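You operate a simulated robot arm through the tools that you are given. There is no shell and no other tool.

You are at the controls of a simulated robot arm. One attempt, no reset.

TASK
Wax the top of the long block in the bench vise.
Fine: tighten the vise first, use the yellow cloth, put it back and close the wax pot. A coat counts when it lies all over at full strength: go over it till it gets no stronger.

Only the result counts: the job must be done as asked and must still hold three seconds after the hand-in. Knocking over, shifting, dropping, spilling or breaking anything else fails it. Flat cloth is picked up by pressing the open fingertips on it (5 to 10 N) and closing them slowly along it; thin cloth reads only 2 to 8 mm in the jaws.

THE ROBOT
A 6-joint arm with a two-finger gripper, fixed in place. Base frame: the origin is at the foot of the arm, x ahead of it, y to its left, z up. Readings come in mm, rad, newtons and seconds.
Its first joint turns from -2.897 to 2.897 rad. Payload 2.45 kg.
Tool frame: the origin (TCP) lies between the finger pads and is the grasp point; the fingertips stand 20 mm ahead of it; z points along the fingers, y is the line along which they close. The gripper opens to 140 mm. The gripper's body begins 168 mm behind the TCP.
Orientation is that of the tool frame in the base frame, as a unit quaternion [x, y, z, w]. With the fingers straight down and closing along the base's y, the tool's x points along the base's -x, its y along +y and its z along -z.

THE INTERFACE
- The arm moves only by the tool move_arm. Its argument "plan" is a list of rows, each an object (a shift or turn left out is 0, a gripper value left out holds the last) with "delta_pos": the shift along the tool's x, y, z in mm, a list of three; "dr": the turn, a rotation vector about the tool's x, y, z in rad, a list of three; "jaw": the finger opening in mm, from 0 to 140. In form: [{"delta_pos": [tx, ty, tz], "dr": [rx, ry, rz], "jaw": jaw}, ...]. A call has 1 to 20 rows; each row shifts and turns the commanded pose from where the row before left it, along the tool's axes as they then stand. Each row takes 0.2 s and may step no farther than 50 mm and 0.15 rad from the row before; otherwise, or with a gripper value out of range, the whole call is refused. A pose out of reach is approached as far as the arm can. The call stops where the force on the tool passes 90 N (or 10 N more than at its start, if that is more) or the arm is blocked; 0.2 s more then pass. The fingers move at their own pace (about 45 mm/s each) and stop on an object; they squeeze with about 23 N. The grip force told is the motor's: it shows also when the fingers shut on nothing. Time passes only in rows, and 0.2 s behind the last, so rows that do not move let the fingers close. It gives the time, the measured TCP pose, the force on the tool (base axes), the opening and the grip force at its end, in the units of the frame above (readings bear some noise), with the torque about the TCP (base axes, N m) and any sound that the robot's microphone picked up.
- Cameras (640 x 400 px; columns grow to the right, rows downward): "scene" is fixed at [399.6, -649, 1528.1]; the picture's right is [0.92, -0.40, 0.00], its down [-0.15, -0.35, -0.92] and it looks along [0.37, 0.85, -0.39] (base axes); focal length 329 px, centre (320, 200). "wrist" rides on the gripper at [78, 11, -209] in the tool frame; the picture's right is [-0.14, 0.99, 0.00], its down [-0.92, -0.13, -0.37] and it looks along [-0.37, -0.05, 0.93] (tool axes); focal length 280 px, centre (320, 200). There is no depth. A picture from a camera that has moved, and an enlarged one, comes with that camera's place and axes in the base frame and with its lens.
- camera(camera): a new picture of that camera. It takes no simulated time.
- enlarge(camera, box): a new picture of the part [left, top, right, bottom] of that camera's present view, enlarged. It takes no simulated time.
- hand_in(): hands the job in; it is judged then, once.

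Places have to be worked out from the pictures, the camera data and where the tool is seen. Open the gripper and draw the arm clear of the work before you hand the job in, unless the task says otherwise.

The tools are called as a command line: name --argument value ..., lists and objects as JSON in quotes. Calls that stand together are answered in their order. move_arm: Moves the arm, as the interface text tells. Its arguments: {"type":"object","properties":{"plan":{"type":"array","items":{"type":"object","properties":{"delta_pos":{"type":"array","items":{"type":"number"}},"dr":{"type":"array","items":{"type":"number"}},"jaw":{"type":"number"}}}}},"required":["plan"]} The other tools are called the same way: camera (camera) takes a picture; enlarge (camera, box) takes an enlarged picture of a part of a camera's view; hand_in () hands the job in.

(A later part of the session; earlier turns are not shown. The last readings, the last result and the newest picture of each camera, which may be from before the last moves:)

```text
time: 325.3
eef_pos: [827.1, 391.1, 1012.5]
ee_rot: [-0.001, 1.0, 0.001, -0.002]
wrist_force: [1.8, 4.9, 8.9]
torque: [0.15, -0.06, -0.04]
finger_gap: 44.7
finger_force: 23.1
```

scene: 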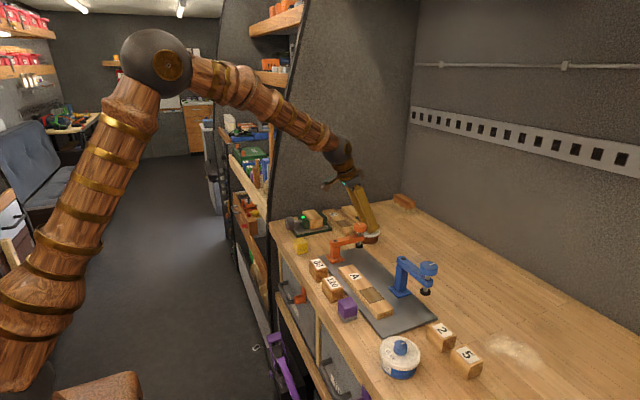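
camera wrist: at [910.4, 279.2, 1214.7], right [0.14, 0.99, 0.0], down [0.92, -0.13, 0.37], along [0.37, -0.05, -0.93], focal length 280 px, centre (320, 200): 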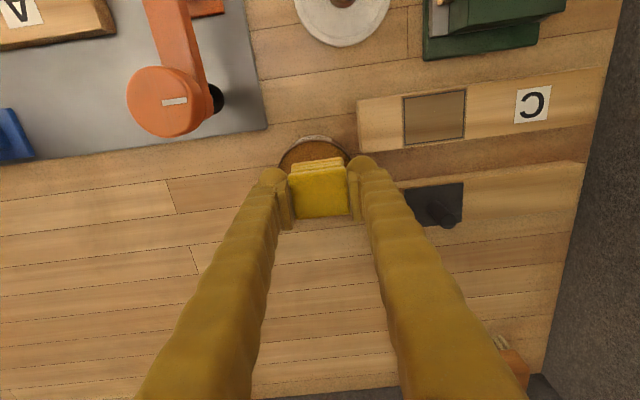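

I lift and inspect the coat again from the same viewpoint.

move_arm --plan '[{"delta_pos": [0, 0, -20]}, {"delta_pos": [0, 0, -35]}, {"delta_pos": [0, -30, -20]}, {"delta_pos": [0, -44, 0]}, {}]'

enlarge --camera "wrist" --box '[378, 125, 448, 185]'

enlarge --camera "scene" --box '[303, 207, 327, 222]'

```text
time: 326.5
eef_pos: [825.5, 319.7, 1088.2]
ee_rot: [0.0, 1.0, 0.001, -0.002]
wrist_force: [0.2, 0.2, -0.2]
torque: [0.01, -0.01, -0.01]
finger_gap: 44.6
finger_force: 22.9
```

```text
6.67 times, centred on (413, 155) of wrist
camera zoom: at [749.1, 329.8, 1297.5], right [0.14, 0.99, 0.0], down [0.92, -0.13, 0.36], along [0.36, -0.05, -0.93], focal length 1869 px, centre (-300, 500)
```

zoom: 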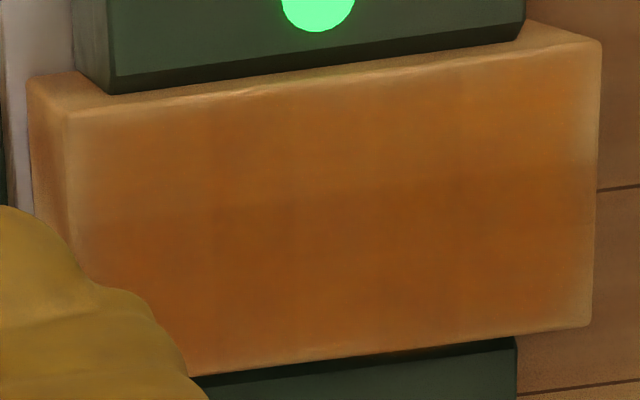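

```text
16.00 times, centred on (315, 214) of scene
camera zoom: at [399.6, -649.0, 1528.1], right [0.92, -0.4, 0.0], down [-0.15, -0.35, -0.92], along [0.37, 0.85, -0.39], focal length 5271 px, centre (400, -32)
```

zoom: 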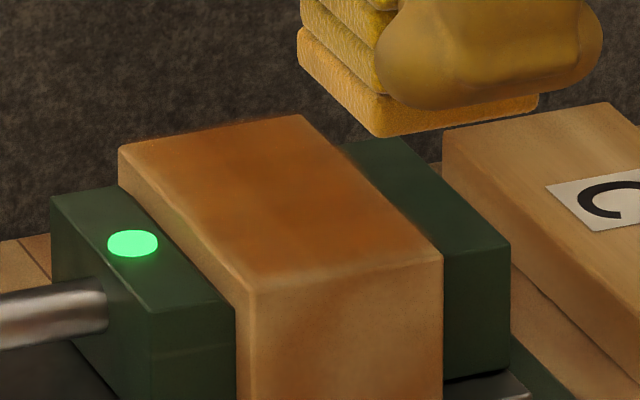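

enlarge --camera "wrist" --box '[428, 150, 460, 178]'

enlarge --camera "wrist" --box '[366, 134, 398, 162]'

enlarge --camera "scene" --box '[318, 208, 332, 218]'

```text
14.29 times, centred on (444, 164) of wrist
camera zoom: at [749.1, 329.8, 1297.5], right [0.14, 0.99, 0.0], down [0.92, -0.13, 0.36], along [0.36, -0.05, -0.93], focal length 4006 px, centre (-1451, 714)
```

zoom: 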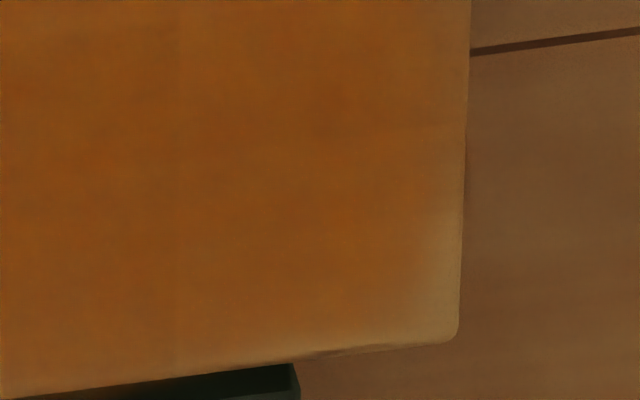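

```text
14.29 times, centred on (382, 148) of wrist
camera zoom: at [749.1, 329.8, 1297.5], right [0.14, 0.99, 0.0], down [0.92, -0.13, 0.36], along [0.36, -0.05, -0.93], focal length 4006 px, centre (-566, 943)
```

zoom: 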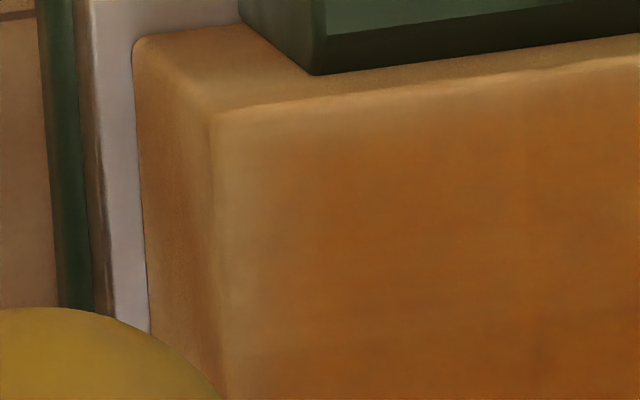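

```text
16.00 times, centred on (325, 213) of scene
camera zoom: at [399.6, -649.0, 1528.1], right [0.92, -0.4, 0.0], down [-0.15, -0.35, -0.92], along [0.37, 0.85, -0.39], focal length 5271 px, centre (240, -8)
```

zoom: 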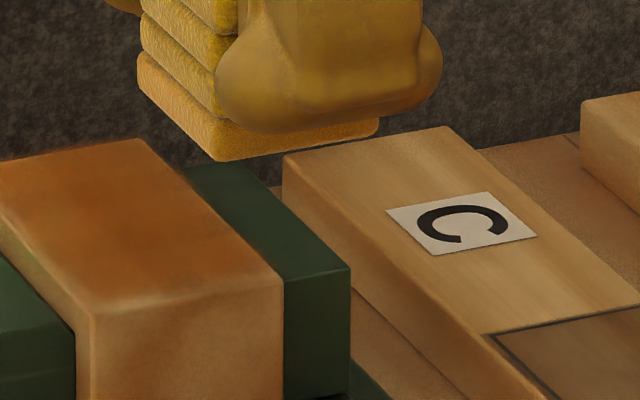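

Re-measuring shows the block really spans x≈813–864, y≈384–473.5, so my near-end passes sat too far inside. I redo the borders with the pad centred right on the edges, starting with the near end at y≈385.

move_arm --plan '[{"delta_pos": [5, 33, 0]}, {"delta_pos": [5, 33, 0], "dr": [-0.004, 0.004, 0]}, {"delta_pos": [0, 0, 35]}, {"delta_pos": [0, 0, 35]}, {"delta_pos": [0, 0, 3]}, {}]'

move_arm --plan '[{"delta_pos": [0, 0, 1]}, {}]'

move_arm --plan '[{"delta_pos": [0, 0, 0.7]}, {}]'

```text
time: 327.9
eef_pos: [817.1, 385.0, 1015.4]
ee_rot: [-0.001, 1.0, 0.003, -0.004]
wrist_force: [0.2, -0.4, -0.9]
torque: [0.0, -0.02, -0.01]
finger_gap: 44.9
finger_force: 23.3
```

```text
time: 328.5
eef_pos: [817.3, 383.1, 1014.4]
ee_rot: [-0.001, 1.0, 0.003, -0.004]
wrist_force: [0.3, -0.8, -0.8]
torque: [0.02, -0.05, -0.01]
finger_gap: 44.8
finger_force: 22.9
```

```text
time: 329.1
eef_pos: [816.9, 383.8, 1012.7]
ee_rot: [-0.001, 1.0, 0.002, -0.003]
wrist_force: [0.8, 0.8, 1.4]
torque: [0.04, -0.02, 0.0]
finger_gap: 44.7
finger_force: 23.3
```

move_arm --plan '[{"delta_pos": [0, 1, 0.4], "dr": [0, -0.008, 0]}, {}]'

move_arm --plan '[{"delta_pos": [0, 0, 0.3]}, {}]'

```text
time: 329.7
eef_pos: [816.7, 384.5, 1013.0]
ee_rot: [-0.001, 1.0, 0.003, 0.0]
wrist_force: [0.3, -0.4, 3.8]
torque: [-0.08, 0.04, 0.03]
finger_gap: 44.7
finger_force: 22.6
```

```text
time: 330.3
eef_pos: [816.2, 384.5, 1013.0]
ee_rot: [-0.002, 1.0, 0.003, -0.001]
wrist_force: [0.3, 0.3, 8.3]
torque: [0.02, -0.01, -0.01]
finger_gap: 44.8
finger_force: 24.2
```

8 N with the pad centred on the near edge. Sweep in x along this edge, both ways.

move_arm --plan '[{"delta_pos": [4, 0, 0.1]}, {"delta_pos": [-4, 0, 0]}, {"delta_pos": [-4, 0, 0]}, {"delta_pos": [-4, 0, 0]}, {"delta_pos": [-4, 0, 0]}, {"delta_pos": [-4, 0, 0]}, {}]'

move_arm --plan '[{"delta_pos": [-4, 0, 0]}, {"delta_pos": [-4, 0, 0]}, {"delta_pos": [-4, 0, 0]}, {"delta_pos": [-4, 0, 0]}, {"delta_pos": [-4, 0, 0]}, {"delta_pos": [-4, 0, 0]}, {}]'

move_arm --plan '[{"delta_pos": [-4, 0, 0.1]}, {"delta_pos": [-4, 0, 0]}, {"delta_pos": [4, 0, 0]}, {"delta_pos": [4, 0, 0]}, {"delta_pos": [4, 0, 0]}, {"delta_pos": [4, 0, 0]}, {}]'

move_arm --plan '[{"delta_pos": [4, 0, 0]}, {"delta_pos": [4, 0, 0]}, {"delta_pos": [4, 0, 0]}, {"delta_pos": [4, 0, 0]}, {"delta_pos": [4, 0, 0]}, {"delta_pos": [4, 0, 0]}, {"delta_pos": [4, 0, 0]}, {"delta_pos": [4, 0, 0]}, {"delta_pos": [4, 0, 0]}, {}]'

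```text
time: 331.9
eef_pos: [833.6, 386.3, 1012.5]
ee_rot: [-0.001, 1.0, 0.003, 0.0]
wrist_force: [-3.5, 0.6, 14.9]
torque: [0.05, 0.18, 0.07]
finger_gap: 44.6
finger_force: 23.0
```

```text
time: 333.5
eef_pos: [857.1, 386.1, 1012.5]
ee_rot: [-0.001, 1.0, 0.002, 0.0]
wrist_force: [-0.5, 0.2, 2.4]
torque: [0.03, 0.02, 0.02]
finger_gap: 44.6
finger_force: 23.1
```

```text
time: 335.1
eef_pos: [848.5, 384.4, 1013.4]
ee_rot: [0.0, 1.0, 0.003, 0.0]
wrist_force: [0.3, -0.2, 0.2]
torque: [0.0, 0.01, 0.02]
finger_gap: 44.6
finger_force: 22.7
```

```text
time: 337.3
eef_pos: [811.9, 385.5, 1012.1]
ee_rot: [0.0, 1.0, 0.002, 0.0]
wrist_force: [2.9, -0.3, 7.8]
torque: [0.0, -0.13, 0.04]
finger_gap: 44.6
finger_force: 22.6
```

move_arm --plan '[{"delta_pos": [-4, 0, 0.1]}, {"delta_pos": [-4, 0, 0]}, {"delta_pos": [-4, 0, 0]}, {"delta_pos": [-4, 0, 0]}, {"delta_pos": [-4, 0, 0.1]}, {"delta_pos": [-4, 0, 0.1]}, {"delta_pos": [-4, 0, 0.1]}, {}]'

move_arm --plan '[{"delta_pos": [-4, 0, 0.1]}, {"delta_pos": [-4, 0, 0.1]}, {"delta_pos": [-4, 0, 0]}, {"delta_pos": [-4, 0, 0]}, {"delta_pos": [-4, 0, 0]}, {"delta_pos": [-4, 0, 0]}, {}]'

```text
time: 339.1
eef_pos: [840.8, 384.8, 1012.0]
ee_rot: [0.0, 1.0, 0.002, -0.001]
wrist_force: [-5.3, -1.5, 12.6]
torque: [0.01, 0.13, 0.06]
finger_gap: 44.5
finger_force: 22.8
```

```text
time: 340.7
eef_pos: [864.7, 383.7, 1011.7]
ee_rot: [0.0, 1.0, 0.003, 0.0]
wrist_force: [-1.6, 1.2, 4.4]
torque: [0.0, 0.09, -0.03]
finger_gap: 44.5
finger_force: 23.1
```

Now along the back edge (x≈863) with light force.

move_arm --plan '[{"delta_pos": [2, 4, 0.2]}, {"delta_pos": [0, 4, 0.02]}, {"delta_pos": [0, 4, 0.02]}, {"delta_pos": [0, 4, 0.02]}, {"delta_pos": [0, 4, 0.02]}, {}]'

move_arm --plan '[{"delta_pos": [0, 4, 0.1]}, {"delta_pos": [0, 4, 0.02]}, {"delta_pos": [0, 4, 0.02]}, {"delta_pos": [0, 4, 0.02]}, {"delta_pos": [0, 4, 0.02]}, {}]'

```text
time: 342.1
eef_pos: [862.2, 404.1, 1012.3]
ee_rot: [-0.002, 1.0, 0.002, 0.0]
wrist_force: [0.4, 0.4, 4.8]
torque: [-0.13, 0.02, 0.03]
finger_gap: 44.6
finger_force: 22.6
```

```text
time: 343.5
eef_pos: [862.3, 425.1, 1011.3]
ee_rot: [-0.001, 1.0, 0.002, 0.0]
wrist_force: [0.5, -6.8, 15.0]
torque: [-0.17, 0.1, 0.08]
finger_gap: 44.6
finger_force: 23.3
```

move_arm --plan '[{"delta_pos": [0, 4, 0]}, {"delta_pos": [0, 4, 0]}, {"delta_pos": [0, 4, 0.02]}, {"delta_pos": [0, 4, 0.02]}, {"delta_pos": [0, 4, 0.02]}, {}]'

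move_arm --plan '[{"delta_pos": [0, 4, 0.02]}, {"delta_pos": [0, 4, 0.02]}, {"delta_pos": [0, 4, 0.02]}, {"delta_pos": [0, 4, 0.02]}, {"delta_pos": [0, 4, 0.02]}, {"delta_pos": [0, 4, 0.02]}, {"delta_pos": [0, 4, 0.02]}, {}]'

```text
time: 344.9
eef_pos: [862.0, 444.7, 1011.9]
ee_rot: [0.0, 1.0, 0.003, 0.0]
wrist_force: [0.2, -1.0, 3.9]
torque: [-0.02, 0.0, 0.0]
finger_gap: 44.7
finger_force: 23.2
```

```text
time: 346.7
eef_pos: [862.6, 472.2, 1011.4]
ee_rot: [-0.001, 1.0, 0.003, -0.001]
wrist_force: [-0.9, -0.8, 4.0]
torque: [-0.06, -0.01, -0.03]
finger_gap: 44.4
finger_force: 23.3
```

Now along the far edge (y≈473) from back to front.

move_arm --plan '[{"delta_pos": [0, 1, 0.2], "dr": [0.008, 0, 0]}, {"delta_pos": [-2, 0, 0.2]}, {}]'

move_arm --plan '[{"delta_pos": [0, 0, 0.3]}, {}]'

```text
time: 347.5
eef_pos: [864.6, 473.6, 1010.2]
ee_rot: [-0.001, 1.0, -0.002, 0.0]
wrist_force: [-0.9, 1.9, 5.4]
torque: [-0.02, 0.08, 0.01]
finger_gap: 44.5
finger_force: 23.4
```

```text
time: 348.1
eef_pos: [865.5, 473.4, 1013.1]
ee_rot: [-0.002, 1.0, 0.0, 0.0]
wrist_force: [-0.2, 1.7, 11.7]
torque: [0.02, 0.11, -0.01]
finger_gap: 44.7
finger_force: 23.2
```

move_arm --plan '[{"delta_pos": [4, 0, 0]}, {"delta_pos": [4, 0, 0]}, {"delta_pos": [4, 0, 0]}, {"delta_pos": [4, 0, 0]}, {"delta_pos": [4, 0, 0]}, {"delta_pos": [4, 0, 0]}, {}]'

move_arm --plan '[{"delta_pos": [4, 0, 0]}, {"delta_pos": [4, 0, 0]}, {"delta_pos": [4, 0, 0]}, {"delta_pos": [4, 0, 0]}, {"delta_pos": [4, 0, 0]}, {"delta_pos": [4, 0, 0]}, {"delta_pos": [4, 0, 0]}, {}]'

move_arm --plan '[{"delta_pos": [-4, 0, 0.1]}, {"delta_pos": [-4, 0, 0]}, {"delta_pos": [-4, 0, 0]}, {"delta_pos": [-4, 0, 0]}, {"delta_pos": [-4, 0, 0]}, {"delta_pos": [-4, 0, 0]}, {"delta_pos": [-4, 0, 0]}, {}]'

move_arm --plan '[{"delta_pos": [-4, 0, 0]}, {"delta_pos": [-4, 0, 0]}, {"delta_pos": [-4, 0, 0]}, {"delta_pos": [-4, 0, 0]}, {"delta_pos": [-4, 0, 0]}, {"delta_pos": [-4, 0, 0]}, {}]'

```text
time: 349.7
eef_pos: [841.2, 473.6, 1011.1]
ee_rot: [-0.001, 1.0, -0.002, 0.0]
wrist_force: [0.6, -2.4, 6.1]
torque: [-0.02, -0.15, -0.02]
finger_gap: 44.9
finger_force: 22.7
```

```text
time: 351.5
eef_pos: [811.8, 474.3, 1011.8]
ee_rot: [-0.001, 1.0, -0.001, 0.0]
wrist_force: [4.2, 0.5, 12.8]
torque: [-0.01, -0.25, 0.02]
finger_gap: 44.8
finger_force: 22.9
```

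```text
time: 353.3
eef_pos: [840.2, 473.6, 1012.2]
ee_rot: [-0.002, 1.0, -0.002, 0.0]
wrist_force: [-0.1, 0.5, 3.9]
torque: [-0.01, -0.01, 0.01]
finger_gap: 44.8
finger_force: 23.4
```

```text
time: 354.9
eef_pos: [865.0, 473.7, 1011.4]
ee_rot: [0.0, 1.0, -0.002, 0.0]
wrist_force: [-0.3, -0.4, 1.9]
torque: [0.02, 0.05, 0.03]
finger_gap: 44.6
finger_force: 23.2
```

One more far-edge pass on the way back to the front, then the front edge lane (x≈812).

move_arm --plan '[{"delta_pos": [4, 0, 0.3]}, {"delta_pos": [4, 0, 0]}, {"delta_pos": [4, 0, 0]}, {"delta_pos": [4, 0, 0]}, {"delta_pos": [4, 0, 0]}, {"delta_pos": [4, 0, 0]}, {}]'

move_arm --plan '[{"delta_pos": [4, 0, 0]}, {"delta_pos": [4, 0, 0]}, {"delta_pos": [4, 0, 0]}, {"delta_pos": [4, 0, 0]}, {"delta_pos": [4, 0, 0]}, {"delta_pos": [4, 0, 0]}, {"delta_pos": [4, 0, 0]}, {}]'

move_arm --plan '[{"delta_pos": [0, -4, -0.1]}, {"delta_pos": [0, -4, 0]}, {"delta_pos": [0, -4, 0]}, {"delta_pos": [0, -4, 0]}, {"delta_pos": [0, -4, 0]}, {"delta_pos": [0, -4, 0]}, {}]'

```text
time: 356.5
eef_pos: [840.5, 473.7, 1010.7]
ee_rot: [-0.001, 1.0, -0.002, 0.0]
wrist_force: [1.7, -0.6, 7.1]
torque: [0.0, -0.15, 0.02]
finger_gap: 44.8
finger_force: 23.0
```

```text
time: 358.3
eef_pos: [812.5, 474.7, 1010.9]
ee_rot: [-0.001, 1.0, -0.001, 0.0]
wrist_force: [3.9, 0.6, 14.8]
torque: [-0.06, -0.23, 0.04]
finger_gap: 44.7
finger_force: 23.3
```

```text
time: 359.9
eef_pos: [813.1, 451.5, 1010.9]
ee_rot: [0.0, 1.0, -0.002, 0.0]
wrist_force: [-0.5, 0.8, 3.7]
torque: [0.15, -0.02, 0.0]
finger_gap: 44.7
finger_force: 22.8
```

move_arm --plan '[{"delta_pos": [0, -4, 0.2]}, {"delta_pos": [0, -4, 0]}, {"delta_pos": [0, -4, 0]}, {"delta_pos": [0, -4, 0]}, {"delta_pos": [0, -4, 0]}, {"delta_pos": [0, -4, 0]}, {}]'

move_arm --plan '[{"delta_pos": [0, -4, 0.1]}, {"delta_pos": [0, -4, 0]}, {"delta_pos": [0, -4, 0]}, {"delta_pos": [0, -4, 0]}, {"delta_pos": [0, -4, 0]}, {"delta_pos": [0, -4, 0]}, {}]'

move_arm --plan '[{"delta_pos": [0, -4, 0.1]}, {"delta_pos": [0, -4, 0]}, {"delta_pos": [0, -4, 0]}, {"delta_pos": [0, -4, 0]}, {"delta_pos": [0, -4, 0]}, {}]'

```text
time: 361.5
eef_pos: [811.3, 425.2, 1011.6]
ee_rot: [-0.002, 1.0, -0.001, 0.0]
wrist_force: [-0.7, 0.3, -0.2]
torque: [0.0, 0.01, 0.02]
finger_gap: 44.8
finger_force: 23.0
```

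```text
time: 363.1
eef_pos: [814.0, 401.1, 1009.7]
ee_rot: [0.0, 1.0, -0.001, 0.0]
wrist_force: [-0.5, -1.6, 0.3]
torque: [-0.03, -0.02, -0.01]
finger_gap: 44.9
finger_force: 23.0
```

```text
time: 364.5
eef_pos: [813.4, 382.3, 1009.9]
ee_rot: [-0.002, 1.0, -0.002, 0.001]
wrist_force: [0.2, 3.2, 5.7]
torque: [0.16, 0.0, 0.04]
finger_gap: 44.8
finger_force: 23.3
```

move_arm --plan '[{"delta_pos": [0, 4, 0.3]}, {"delta_pos": [0, 4, 0]}, {"delta_pos": [0, 4, 0]}, {"delta_pos": [0, 4, 0]}, {"delta_pos": [0, 4, 0]}, {}]'

move_arm --plan '[{"delta_pos": [0, 4, 0.1]}, {"delta_pos": [0, 4, 0]}, {"delta_pos": [0, 4, 0]}, {"delta_pos": [0, 4, 0]}, {"delta_pos": [0, 4, 0]}, {}]'

move_arm --plan '[{"delta_pos": [0, 4, 0.1]}, {"delta_pos": [0, 4, 0]}, {"delta_pos": [0, 4, 0]}, {"delta_pos": [0, 4, 0]}, {"delta_pos": [0, 4, 0]}, {}]'

move_arm --plan '[{"delta_pos": [0, 4, 0]}, {"delta_pos": [0, 4, 0]}, {"delta_pos": [0, 4, 0]}, {"delta_pos": [0, 4, 0]}, {"delta_pos": [0, 4, 0]}, {"delta_pos": [0, 4, 0]}, {"delta_pos": [0, 4, 0]}, {}]'

```text
time: 365.9
eef_pos: [813.0, 401.3, 1010.4]
ee_rot: [-0.001, 1.0, -0.002, 0.0]
wrist_force: [-0.7, -6.6, 12.0]
torque: [-0.09, -0.05, -0.04]
finger_gap: 44.6
finger_force: 23.4
```

```text
time: 367.3
eef_pos: [811.4, 421.8, 1011.0]
ee_rot: [-0.001, 1.0, -0.001, -0.001]
wrist_force: [0.3, -5.7, 14.9]
torque: [-0.08, -0.13, -0.03]
finger_gap: 44.9
finger_force: 23.4
```

```text
time: 368.7
eef_pos: [811.9, 441.3, 1010.0]
ee_rot: [-0.001, 1.0, -0.001, 0.0]
wrist_force: [-0.3, -0.3, 4.5]
torque: [0.04, 0.04, -0.03]
finger_gap: 45.0
finger_force: 23.0
```

```text
time: 370.5
eef_pos: [813.6, 470.0, 1011.1]
ee_rot: [-0.001, 1.0, -0.001, 0.0]
wrist_force: [1.4, -1.6, 9.3]
torque: [-0.1, -0.04, -0.02]
finger_gap: 44.7
finger_force: 22.9
```

Good contact all along. I lift and inspect again, with the tool level.

move_arm --plan '[{"delta_pos": [0, 0, -20]}, {"delta_pos": [-6, -20, -40]}, {"delta_pos": [-6, -43, -18]}, {"delta_pos": [0, -45, 0]}, {"delta_pos": [0, -43, 0]}, {}]'

enlarge --camera "wrist" --box '[378, 125, 448, 185]'

enlarge --camera "scene" --box '[303, 207, 327, 222]'

enlarge --camera "wrist" --box '[366, 130, 398, 158]'

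```text
time: 371.9
eef_pos: [824.9, 320.4, 1089.8]
ee_rot: [-0.001, 1.0, -0.002, 0.001]
wrist_force: [1.1, 0.4, -0.6]
torque: [-0.02, -0.02, 0.04]
finger_gap: 44.7
finger_force: 22.9
```

```text
6.67 times, centred on (413, 155) of wrist
camera zoom: at [747.2, 330.8, 1298.6], right [0.14, 0.99, 0.0], down [0.92, -0.12, 0.37], along [0.37, -0.05, -0.93], focal length 1869 px, centre (-300, 500)
```

zoom: 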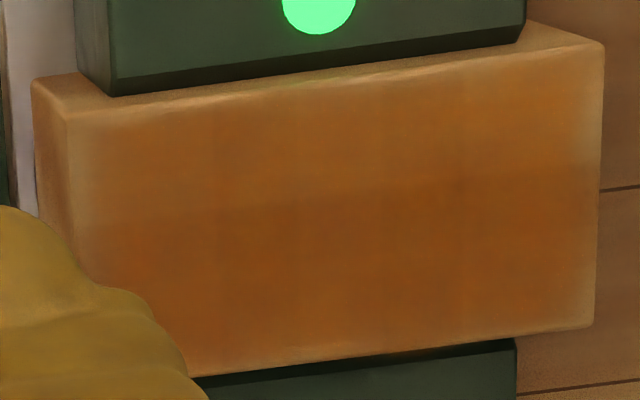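

```text
16.00 times, centred on (315, 214) of scene
camera zoom: at [399.6, -649.0, 1528.1], right [0.92, -0.4, 0.0], down [-0.15, -0.35, -0.92], along [0.37, 0.85, -0.39], focal length 5271 px, centre (400, -32)
```

zoom: 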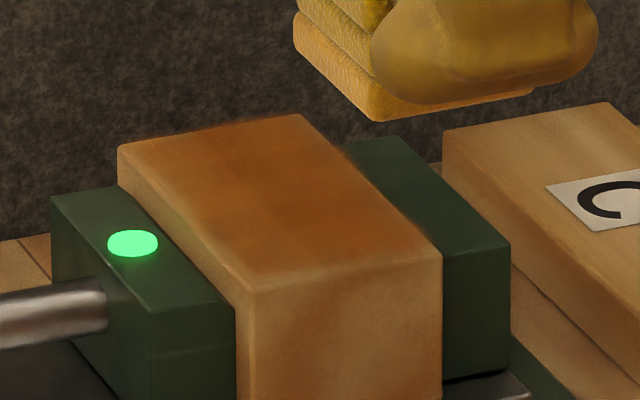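

```text
14.29 times, centred on (382, 144) of wrist
camera zoom: at [747.2, 330.8, 1298.6], right [0.14, 0.99, 0.0], down [0.92, -0.12, 0.37], along [0.37, -0.05, -0.93], focal length 4006 px, centre (-566, 1000)
```

zoom: 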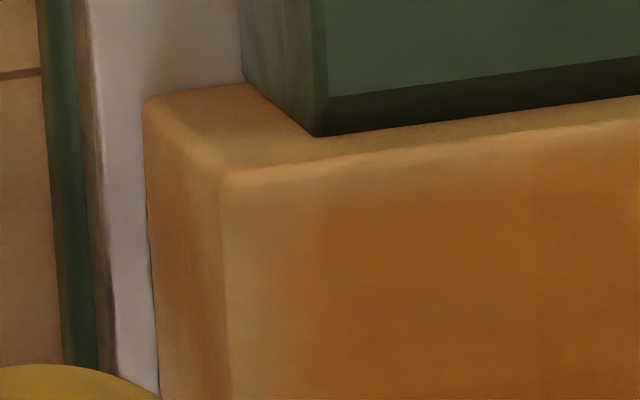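

enlarge --camera "scene" --box '[309, 212, 321, 220]'

enlarge --camera "scene" --box '[304, 207, 316, 215]'

enlarge --camera "scene" --box '[338, 248, 402, 290]'

```text
16.00 times, centred on (315, 216) of scene
camera zoom: at [399.6, -649.0, 1528.1], right [0.92, -0.4, 0.0], down [-0.15, -0.35, -0.92], along [0.37, 0.85, -0.39], focal length 5271 px, centre (400, -56)
```

zoom: 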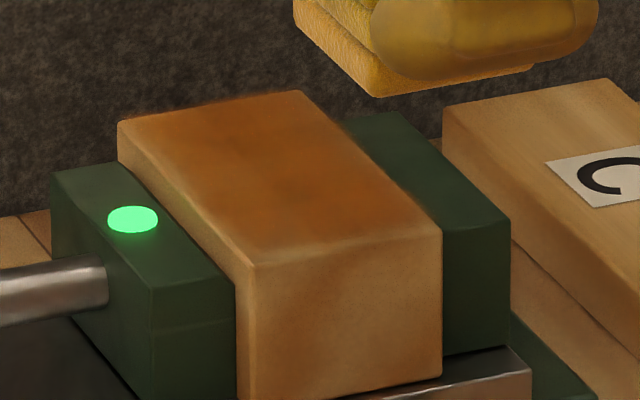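

```text
16.00 times, centred on (310, 211) of scene
camera zoom: at [399.6, -649.0, 1528.1], right [0.92, -0.4, 0.0], down [-0.15, -0.35, -0.92], along [0.37, 0.85, -0.39], focal length 5271 px, centre (480, 24)
```

zoom: 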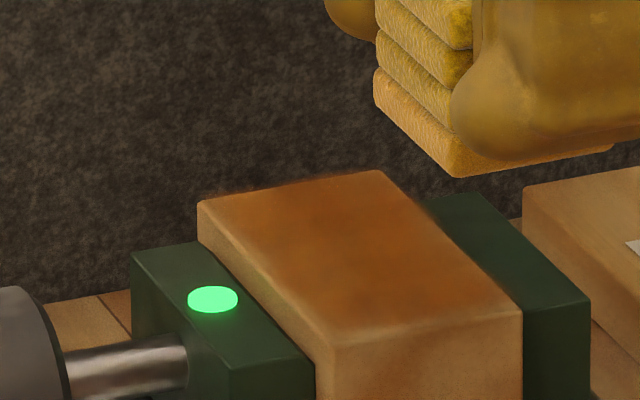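

```text
9.52 times, centred on (370, 269) of scene
camera zoom: at [399.6, -649.0, 1528.1], right [0.92, -0.4, 0.0], down [-0.15, -0.35, -0.92], along [0.37, 0.85, -0.39], focal length 3137 px, centre (-156, -457)
```

zoom: 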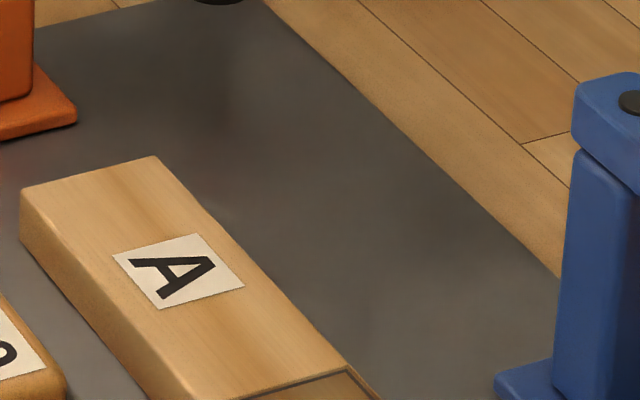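

enlarge --camera "wrist" --box '[368, 146, 396, 170]'

enlarge --camera "wrist" --box '[400, 140, 428, 164]'

enlarge --camera "wrist" --box '[432, 128, 460, 152]'

```text
16.00 times, centred on (382, 158) of wrist
camera zoom: at [747.2, 330.8, 1298.6], right [0.14, 0.99, 0.0], down [0.92, -0.12, 0.37], along [0.37, -0.05, -0.93], focal length 4486 px, centre (-672, 872)
```

zoom: 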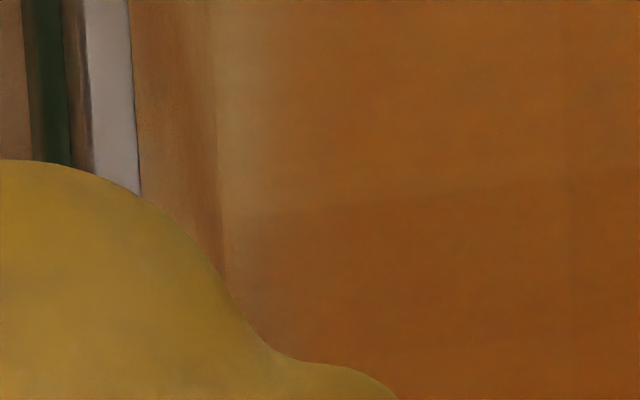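

```text
16.00 times, centred on (414, 152) of wrist
camera zoom: at [747.2, 330.8, 1298.6], right [0.14, 0.99, 0.0], down [0.92, -0.12, 0.37], along [0.37, -0.05, -0.93], focal length 4486 px, centre (-1184, 968)
```

zoom: 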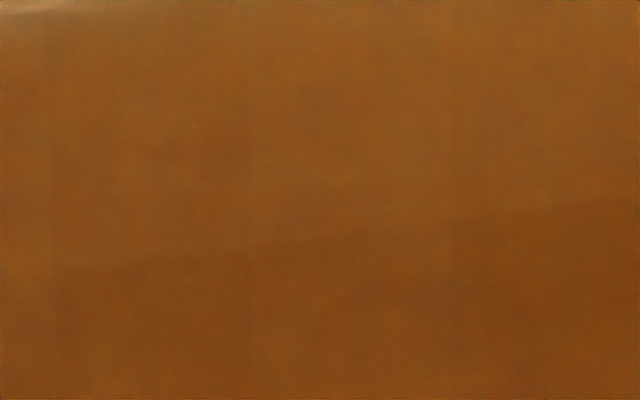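

```text
16.00 times, centred on (446, 140) of wrist
camera zoom: at [747.2, 330.8, 1298.6], right [0.14, 0.99, 0.0], down [0.92, -0.12, 0.37], along [0.37, -0.05, -0.93], focal length 4486 px, centre (-1696, 1160)
```

zoom: 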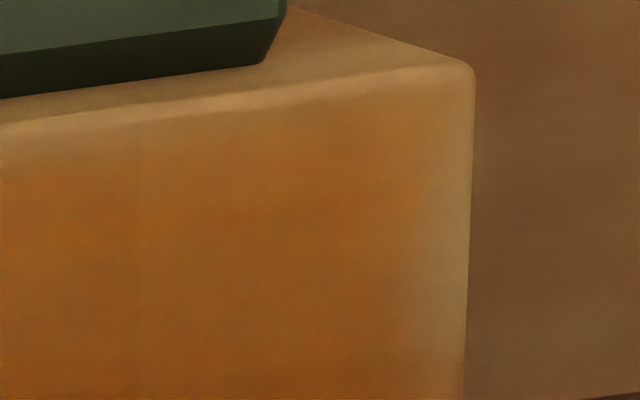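

enlarge --camera "wrist" --box '[428, 150, 460, 178]'

enlarge --camera "wrist" --box '[396, 160, 428, 188]'

```text
14.29 times, centred on (444, 164) of wrist
camera zoom: at [747.2, 330.8, 1298.6], right [0.14, 0.99, 0.0], down [0.92, -0.12, 0.37], along [0.37, -0.05, -0.93], focal length 4006 px, centre (-1451, 714)
```

zoom: 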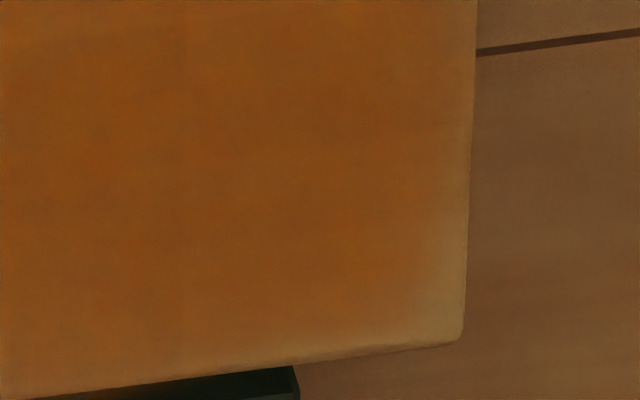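

```text
14.29 times, centred on (412, 174) of wrist
camera zoom: at [747.2, 330.8, 1298.6], right [0.14, 0.99, 0.0], down [0.92, -0.12, 0.37], along [0.37, -0.05, -0.93], focal length 4006 px, centre (-994, 571)
```

zoom: 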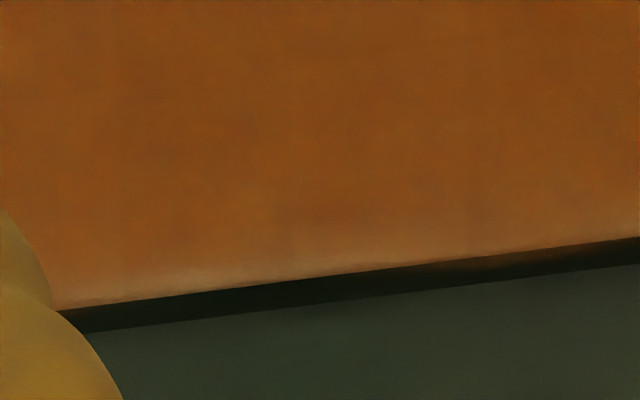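

The edges look identical before and after several firm passes centred right on them (and after re-loading), so the coat gets no stronger. I carry the cloth back to its place at (734.5, 287).

move_arm --plan '[{"delta_pos": [30, -11, 0], "dr": [-0.004, 0.002, 0]}, {"delta_pos": [30, -11, 0]}, {"delta_pos": [30.5, -11.5, 0]}, {"delta_pos": [0, 0, 40]}, {"delta_pos": [0, 0, 40]}, {"delta_pos": [0, 0, 30]}, {"delta_pos": [0, 0, 18]}, {}, {}]'

enlarge --camera "scene" --box '[280, 220, 330, 260]'

enlarge --camera "wrist" --box '[240, 120, 400, 240]'

```text
time: 373.9
eef_pos: [734.7, 285.3, 961.1]
ee_rot: [-0.001, 1.0, 0.001, -0.001]
wrist_force: [-0.1, 0.4, -0.5]
torque: [0.0, -0.01, -0.05]
finger_gap: 44.8
finger_force: 23.2
```

```text
10.00 times, centred on (305, 240) of scene
camera zoom: at [399.6, -649.0, 1528.1], right [0.92, -0.4, 0.0], down [-0.15, -0.35, -0.92], along [0.37, 0.85, -0.39], focal length 3294 px, centre (470, -200)
```

zoom: 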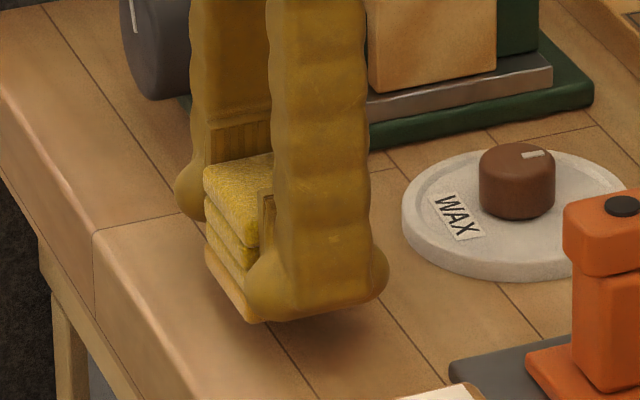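

```text
3.33 times, centred on (320, 180) of wrist
camera zoom: at [657.3, 295.9, 1169.6], right [0.14, 0.99, 0.0], down [0.92, -0.13, 0.37], along [0.36, -0.05, -0.93], focal length 935 px, centre (320, 267)
```

zoom: 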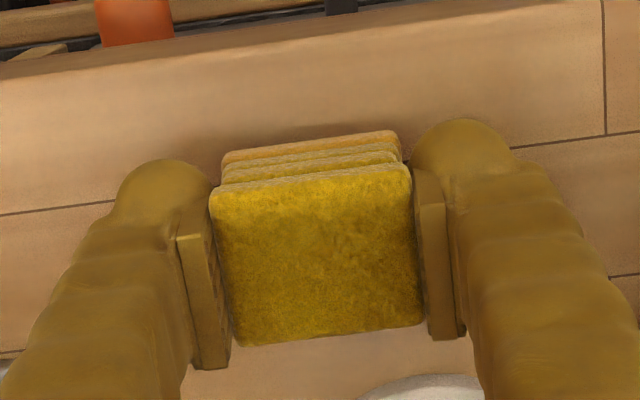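

move_arm --plan '[{"delta_pos": [0, 1.5, 5]}, {"delta_pos": [0, 0, 4]}, {"delta_pos": [0, 0, 1]}, {}]'

move_arm --plan '[{"delta_pos": [0, 0, 1]}, {}]'

move_arm --plan '[{"delta_pos": [0, 0, 0.8]}, {}]'

```text
time: 374.9
eef_pos: [733.5, 287.8, 950.6]
ee_rot: [-0.001, 1.0, 0.001, -0.001]
wrist_force: [0.3, 1.1, -1.7]
torque: [-0.03, -0.01, -0.02]
finger_gap: 45.1
finger_force: 22.8
```

```text
time: 375.5
eef_pos: [735.0, 288.0, 950.4]
ee_rot: [-0.001, 1.0, 0.001, -0.001]
wrist_force: [-0.1, -0.6, -0.2]
torque: [0.04, 0.0, 0.01]
finger_gap: 44.8
finger_force: 23.5
```

```text
time: 376.1
eef_pos: [735.4, 287.8, 948.8]
ee_rot: [-0.001, 1.0, 0.001, 0.0]
wrist_force: [0.4, 0.5, 0.3]
torque: [0.02, 0.0, -0.02]
finger_gap: 44.7
finger_force: 23.6
```

move_arm --plan '[{"delta_pos": [0, 0, 0.7]}, {}]'

move_arm --plan '[{"delta_pos": [0, 0, 0.7]}, {}]'

```text
time: 376.7
eef_pos: [733.9, 286.6, 948.4]
ee_rot: [-0.001, 1.0, 0.0, -0.001]
wrist_force: [0.2, 1.7, 4.6]
torque: [0.02, 0.1, -0.04]
finger_gap: 44.8
finger_force: 23.3
```

```text
time: 377.3
eef_pos: [735.3, 287.9, 948.1]
ee_rot: [-0.001, 1.0, 0.0, -0.001]
wrist_force: [-5.1, -1.4, 30.9]
torque: [-0.07, 0.27, 0.02]
finger_gap: 44.6
finger_force: 22.5
```

The pad is down on the bench at its place. I ease, open and rise.

move_arm --plan '[{"delta_pos": [0, 0, -0.7]}, {}, {"jaw": 50}, {"jaw": 60}, {"jaw": 72}, {}, {"delta_pos": [0, 0, -10]}, {"delta_pos": [0, 0, -30]}, {"delta_pos": [0, 0, -40]}, {"delta_pos": [0, 0, -40]}, {}]'

enlarge --camera "wrist" --box '[220, 100, 420, 240]'

enlarge --camera "scene" --box '[270, 195, 400, 270]'

```text
time: 379.7
eef_pos: [735.2, 286.5, 1068.9]
ee_rot: [0.0, 1.0, 0.001, 0.0]
wrist_force: [0.4, 0.4, 0.3]
torque: [0.0, 0.04, -0.02]
finger_gap: 71.8
finger_force: 0.1
```

```text
2.86 times, centred on (320, 170) of wrist
camera zoom: at [658.0, 296.4, 1278.6], right [0.14, 0.99, 0.0], down [0.92, -0.13, 0.37], along [0.36, -0.05, -0.93], focal length 801 px, centre (320, 286)
```

zoom: 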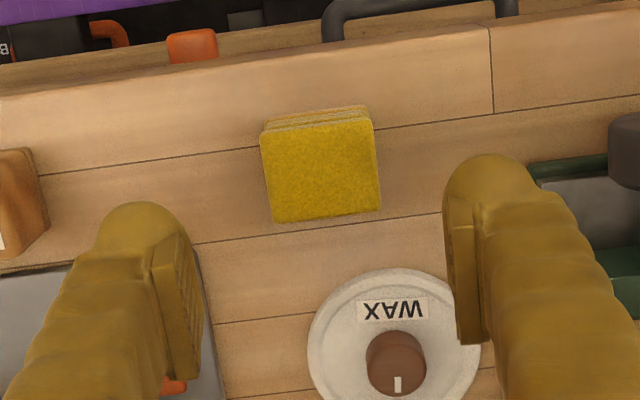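

```text
4.92 times, centred on (335, 232) of scene
camera zoom: at [399.6, -649.0, 1528.1], right [0.92, -0.4, 0.0], down [-0.15, -0.35, -0.92], along [0.37, 0.85, -0.39], focal length 1622 px, centre (246, 40)
```

zoom: 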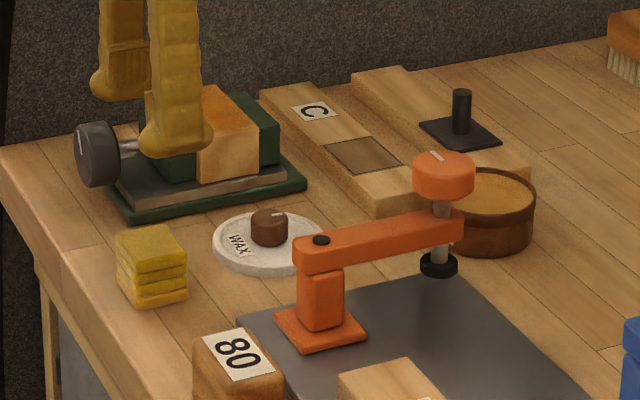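

The cloth is back in place. Now the lid: its knob is near (834, 308). I move above it with the tool vertical.

move_arm --plan '[{"delta_pos": [-33, 7, 0], "jaw": 50}, {"delta_pos": [-33, 7, 0]}, {"delta_pos": [-33, 7, 0]}, {"delta_pos": [0, 0, 35]}, {"delta_pos": [0, 0, 34]}, {}, {}]'

enlarge --camera "wrist" --box '[240, 110, 400, 230]'

enlarge --camera "scene" --box '[290, 195, 370, 250]'

```text
time: 381.3
eef_pos: [831.8, 307.3, 998.1]
ee_rot: [-0.002, 1.0, 0.0, -0.001]
wrist_force: [0.6, -1.3, 0.5]
torque: [-0.01, 0.02, -0.01]
finger_gap: 50.1
finger_force: 0.0
```

```text
3.33 times, centred on (320, 170) of wrist
camera zoom: at [754.4, 317.9, 1207.2], right [0.14, 0.99, 0.0], down [0.92, -0.13, 0.37], along [0.36, -0.05, -0.93], focal length 935 px, centre (320, 300)
```

zoom: 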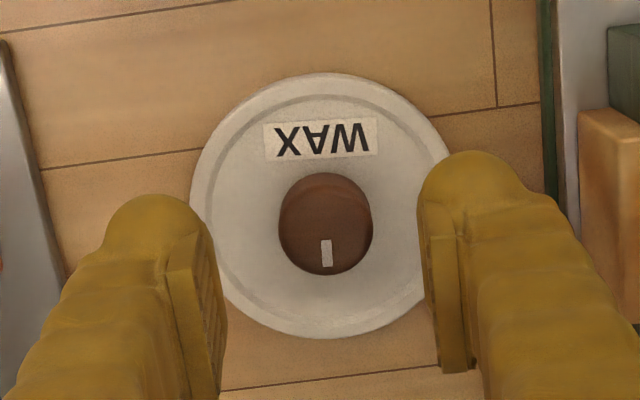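

```text
7.27 times, centred on (330, 222) of scene
camera zoom: at [399.6, -649.0, 1528.1], right [0.92, -0.4, 0.0], down [-0.15, -0.35, -0.92], along [0.37, 0.85, -0.39], focal length 2396 px, centre (247, 36)
```

zoom: 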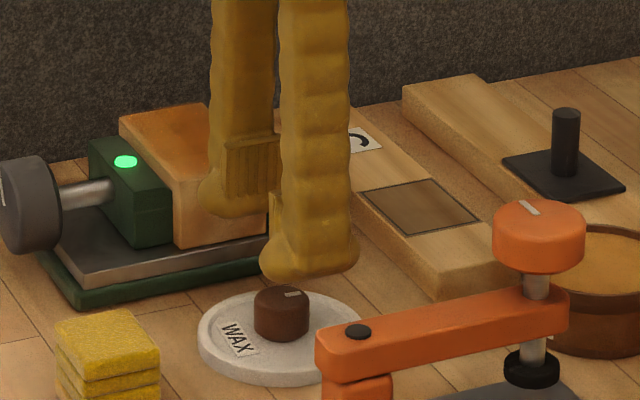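

Knob centre ≈ (835.5, 309). I align and descend to straddle it.

move_arm --plan '[{"delta_pos": [-3.5, 1.7, 15]}, {"delta_pos": [0, 0, 18]}, {"delta_pos": [0, 0, 10]}, {}, {}]'

enlarge --camera "wrist" --box '[240, 110, 400, 230]'

enlarge --camera "scene" --box '[290, 200, 350, 250]'

```text
time: 382.5
eef_pos: [835.3, 309.2, 956.0]
ee_rot: [-0.001, 1.0, 0.001, -0.001]
wrist_force: [0.0, -0.6, 0.6]
torque: [0.0, -0.02, -0.01]
finger_gap: 50.1
finger_force: 0.1
```

```text
3.33 times, centred on (320, 170) of wrist
camera zoom: at [758.9, 320.0, 1165.5], right [0.14, 0.99, 0.0], down [0.92, -0.13, 0.37], along [0.36, -0.05, -0.93], focal length 935 px, centre (320, 300)
```

zoom: 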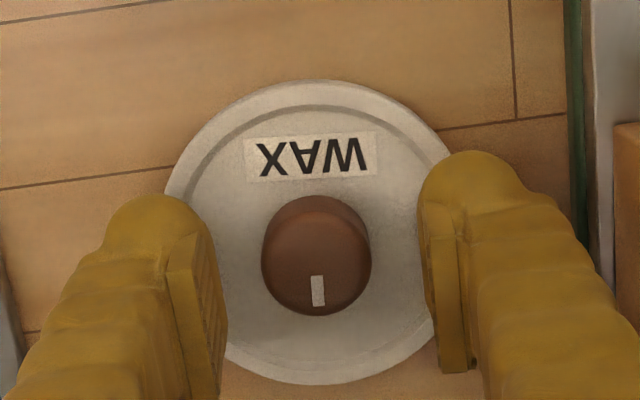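

```text
8.00 times, centred on (320, 225) of scene
camera zoom: at [399.6, -649.0, 1528.1], right [0.92, -0.4, 0.0], down [-0.15, -0.35, -0.92], along [0.37, 0.85, -0.39], focal length 2635 px, centre (320, 0)
```

zoom: 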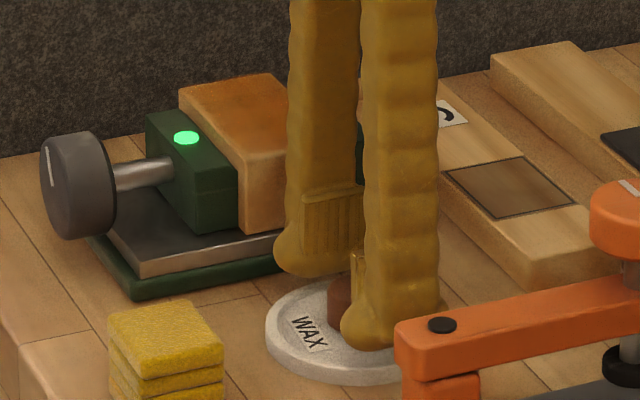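

move_arm --plan '[{"delta_pos": [0, -1.5, 3]}, {"delta_pos": [0, 0, 3]}, {}, {}]'

move_arm --plan '[{"jaw": 36}, {"jaw": 30}, {}, {"jaw": 26}, {"jaw": 14}, {}, {}]'

enlarge --camera "wrist" --box '[240, 110, 400, 230]'

```text
time: 383.5
eef_pos: [837.0, 308.9, 949.9]
ee_rot: [0.0, 1.0, 0.001, -0.001]
wrist_force: [0.3, 1.5, 0.0]
torque: [0.0, 0.01, 0.0]
finger_gap: 49.7
finger_force: 0.1
```

```text
time: 385.1
eef_pos: [836.3, 308.6, 949.3]
ee_rot: [0.0, 1.0, 0.001, -0.001]
wrist_force: [0.0, -0.1, 0.9]
torque: [0.01, 0.02, -0.03]
finger_gap: 25.3
finger_force: 22.7
```

```text
3.33 times, centred on (320, 170) of wrist
camera zoom: at [759.5, 318.8, 1159.3], right [0.14, 0.99, 0.0], down [0.92, -0.13, 0.37], along [0.36, -0.05, -0.93], focal length 935 px, centre (320, 300)
```

zoom: 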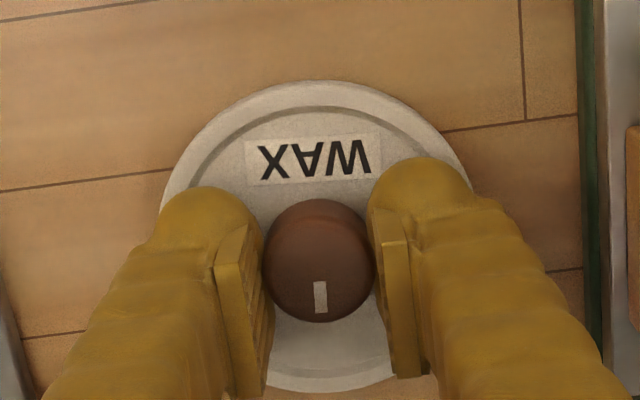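

Knob gripped. I lift the lid and carry it up over the pot.

move_arm --plan '[{"delta_pos": [0, 0, -8]}, {"delta_pos": [0, 0, -30]}, {"delta_pos": [0, 0, -40]}, {"delta_pos": [0, 0, -25]}, {"delta_pos": [-38, -10.5, 0]}, {"delta_pos": [-38, -10.5, 0]}, {}, {}]'

camera --camera "wrist"

enlarge --camera "scene" --box '[310, 165, 410, 255]'

```text
time: 386.9
eef_pos: [913.7, 288.1, 1053.5]
ee_rot: [-0.001, 1.0, 0.001, -0.001]
wrist_force: [-0.9, 0.1, 1.1]
torque: [0.0, -0.02, 0.04]
finger_gap: 25.5
finger_force: 23.0
```

```text
taken
camera wrist: at [835.5, 299.4, 1262.3], right [0.14, 0.99, 0.0], down [0.92, -0.13, 0.37], along [0.36, -0.05, -0.93], focal length 280 px, centre (320, 200)
```

wrist: 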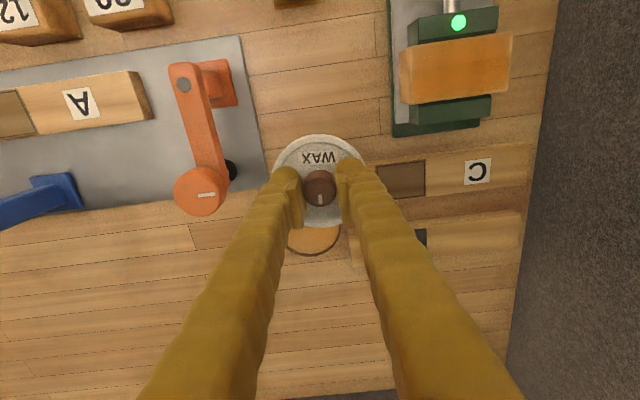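

```text
4.44 times, centred on (360, 210) of scene
camera zoom: at [399.6, -649.0, 1528.1], right [0.92, -0.4, 0.0], down [-0.15, -0.35, -0.92], along [0.37, 0.85, -0.39], focal length 1464 px, centre (142, 156)
```

zoom: 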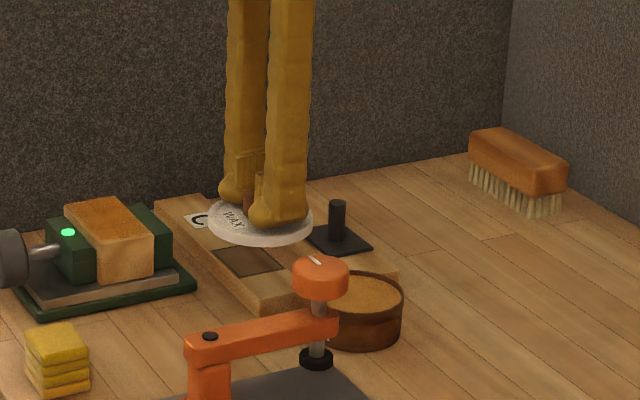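

The lid hangs level. I move over the pot (target TCP ≈ (992, 265)) at a safe height and check alignment.

move_arm --plan '[{"delta_pos": [-26, -7.7, 0]}, {"delta_pos": [-26, -7.7, 0]}, {"delta_pos": [-26.3, -7.7, 0]}, {}, {"delta_pos": [0, 0, 20]}, {}, {}]'

camera --camera "wrist"

enlarge --camera "scene" --box '[345, 195, 405, 250]'

```text
time: 388.5
eef_pos: [993.9, 265.3, 1032.6]
ee_rot: [0.0, 1.0, 0.001, -0.001]
wrist_force: [0.5, -1.2, -0.5]
torque: [-0.03, 0.01, -0.02]
finger_gap: 25.2
finger_force: 23.1
```

```text
taken
camera wrist: at [915.2, 275.3, 1241.9], right [0.14, 0.99, 0.0], down [0.92, -0.13, 0.37], along [0.36, -0.05, -0.93], focal length 280 px, centre (320, 200)
```

wrist: 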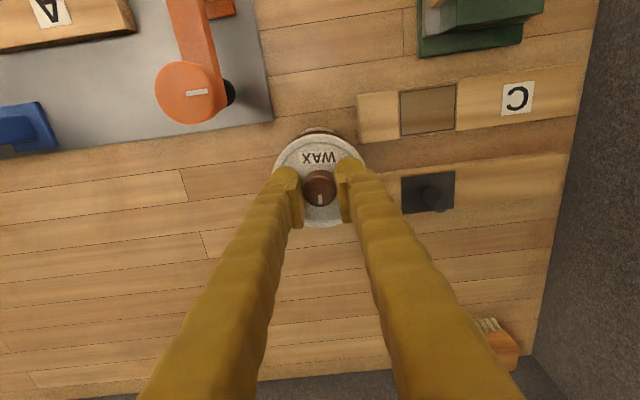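

```text
7.27 times, centred on (375, 222) of scene
camera zoom: at [399.6, -649.0, 1528.1], right [0.92, -0.4, 0.0], down [-0.15, -0.35, -0.92], along [0.37, 0.85, -0.39], focal length 2396 px, centre (-80, 36)
```

zoom: 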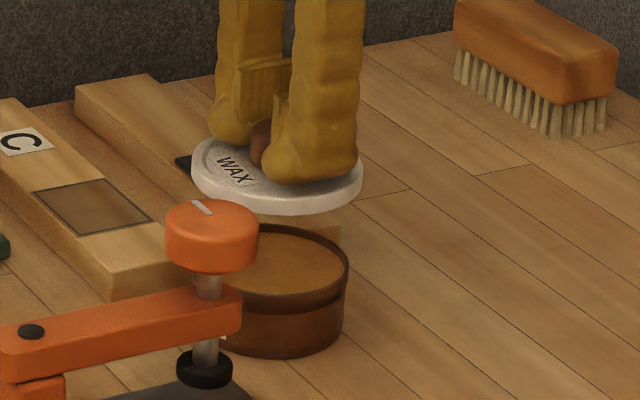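

enlarge --camera "wrist" --box '[260, 115, 380, 205]'

```text
4.44 times, centred on (320, 160) of wrist
camera zoom: at [915.2, 275.3, 1241.9], right [0.14, 0.99, 0.0], down [0.92, -0.13, 0.37], along [0.36, -0.05, -0.93], focal length 1246 px, centre (320, 378)
```

zoom: 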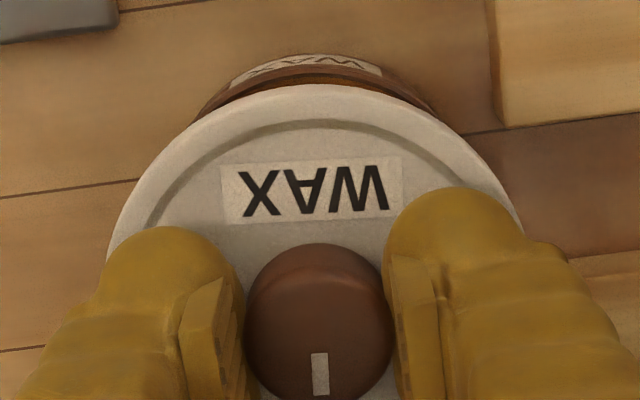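

Alignment in both views is within about 1 mm. I lower to just above the rim.

move_arm --plan '[{"delta_pos": [0, 0, 20]}, {"delta_pos": [0, 0, 14]}, {}, {}]'

enlarge --camera "wrist" --box '[260, 115, 380, 205]'

enlarge --camera "scene" --box '[355, 205, 400, 245]'

```text
time: 389.5
eef_pos: [991.5, 264.6, 998.5]
ee_rot: [-0.001, 1.0, 0.0, -0.001]
wrist_force: [0.4, -0.2, 0.3]
torque: [0.02, -0.01, 0.02]
finger_gap: 25.3
finger_force: 23.0
```

```text
4.44 times, centred on (320, 160) of wrist
camera zoom: at [914.4, 274.7, 1207.2], right [0.14, 0.99, 0.0], down [0.92, -0.13, 0.37], along [0.36, -0.05, -0.93], focal length 1246 px, centre (320, 378)
```

zoom: 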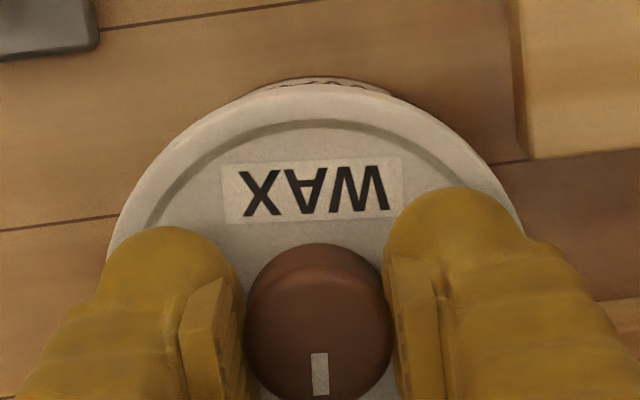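

```text
10.00 times, centred on (378, 225) of scene
camera zoom: at [399.6, -649.0, 1528.1], right [0.92, -0.4, 0.0], down [-0.15, -0.35, -0.92], along [0.37, 0.85, -0.39], focal length 3294 px, centre (-255, -50)
```

zoom: 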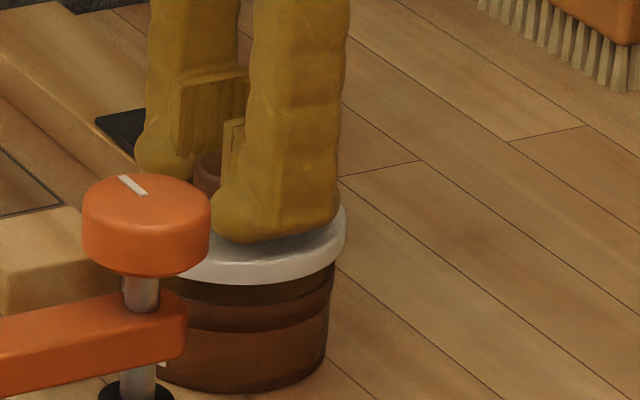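

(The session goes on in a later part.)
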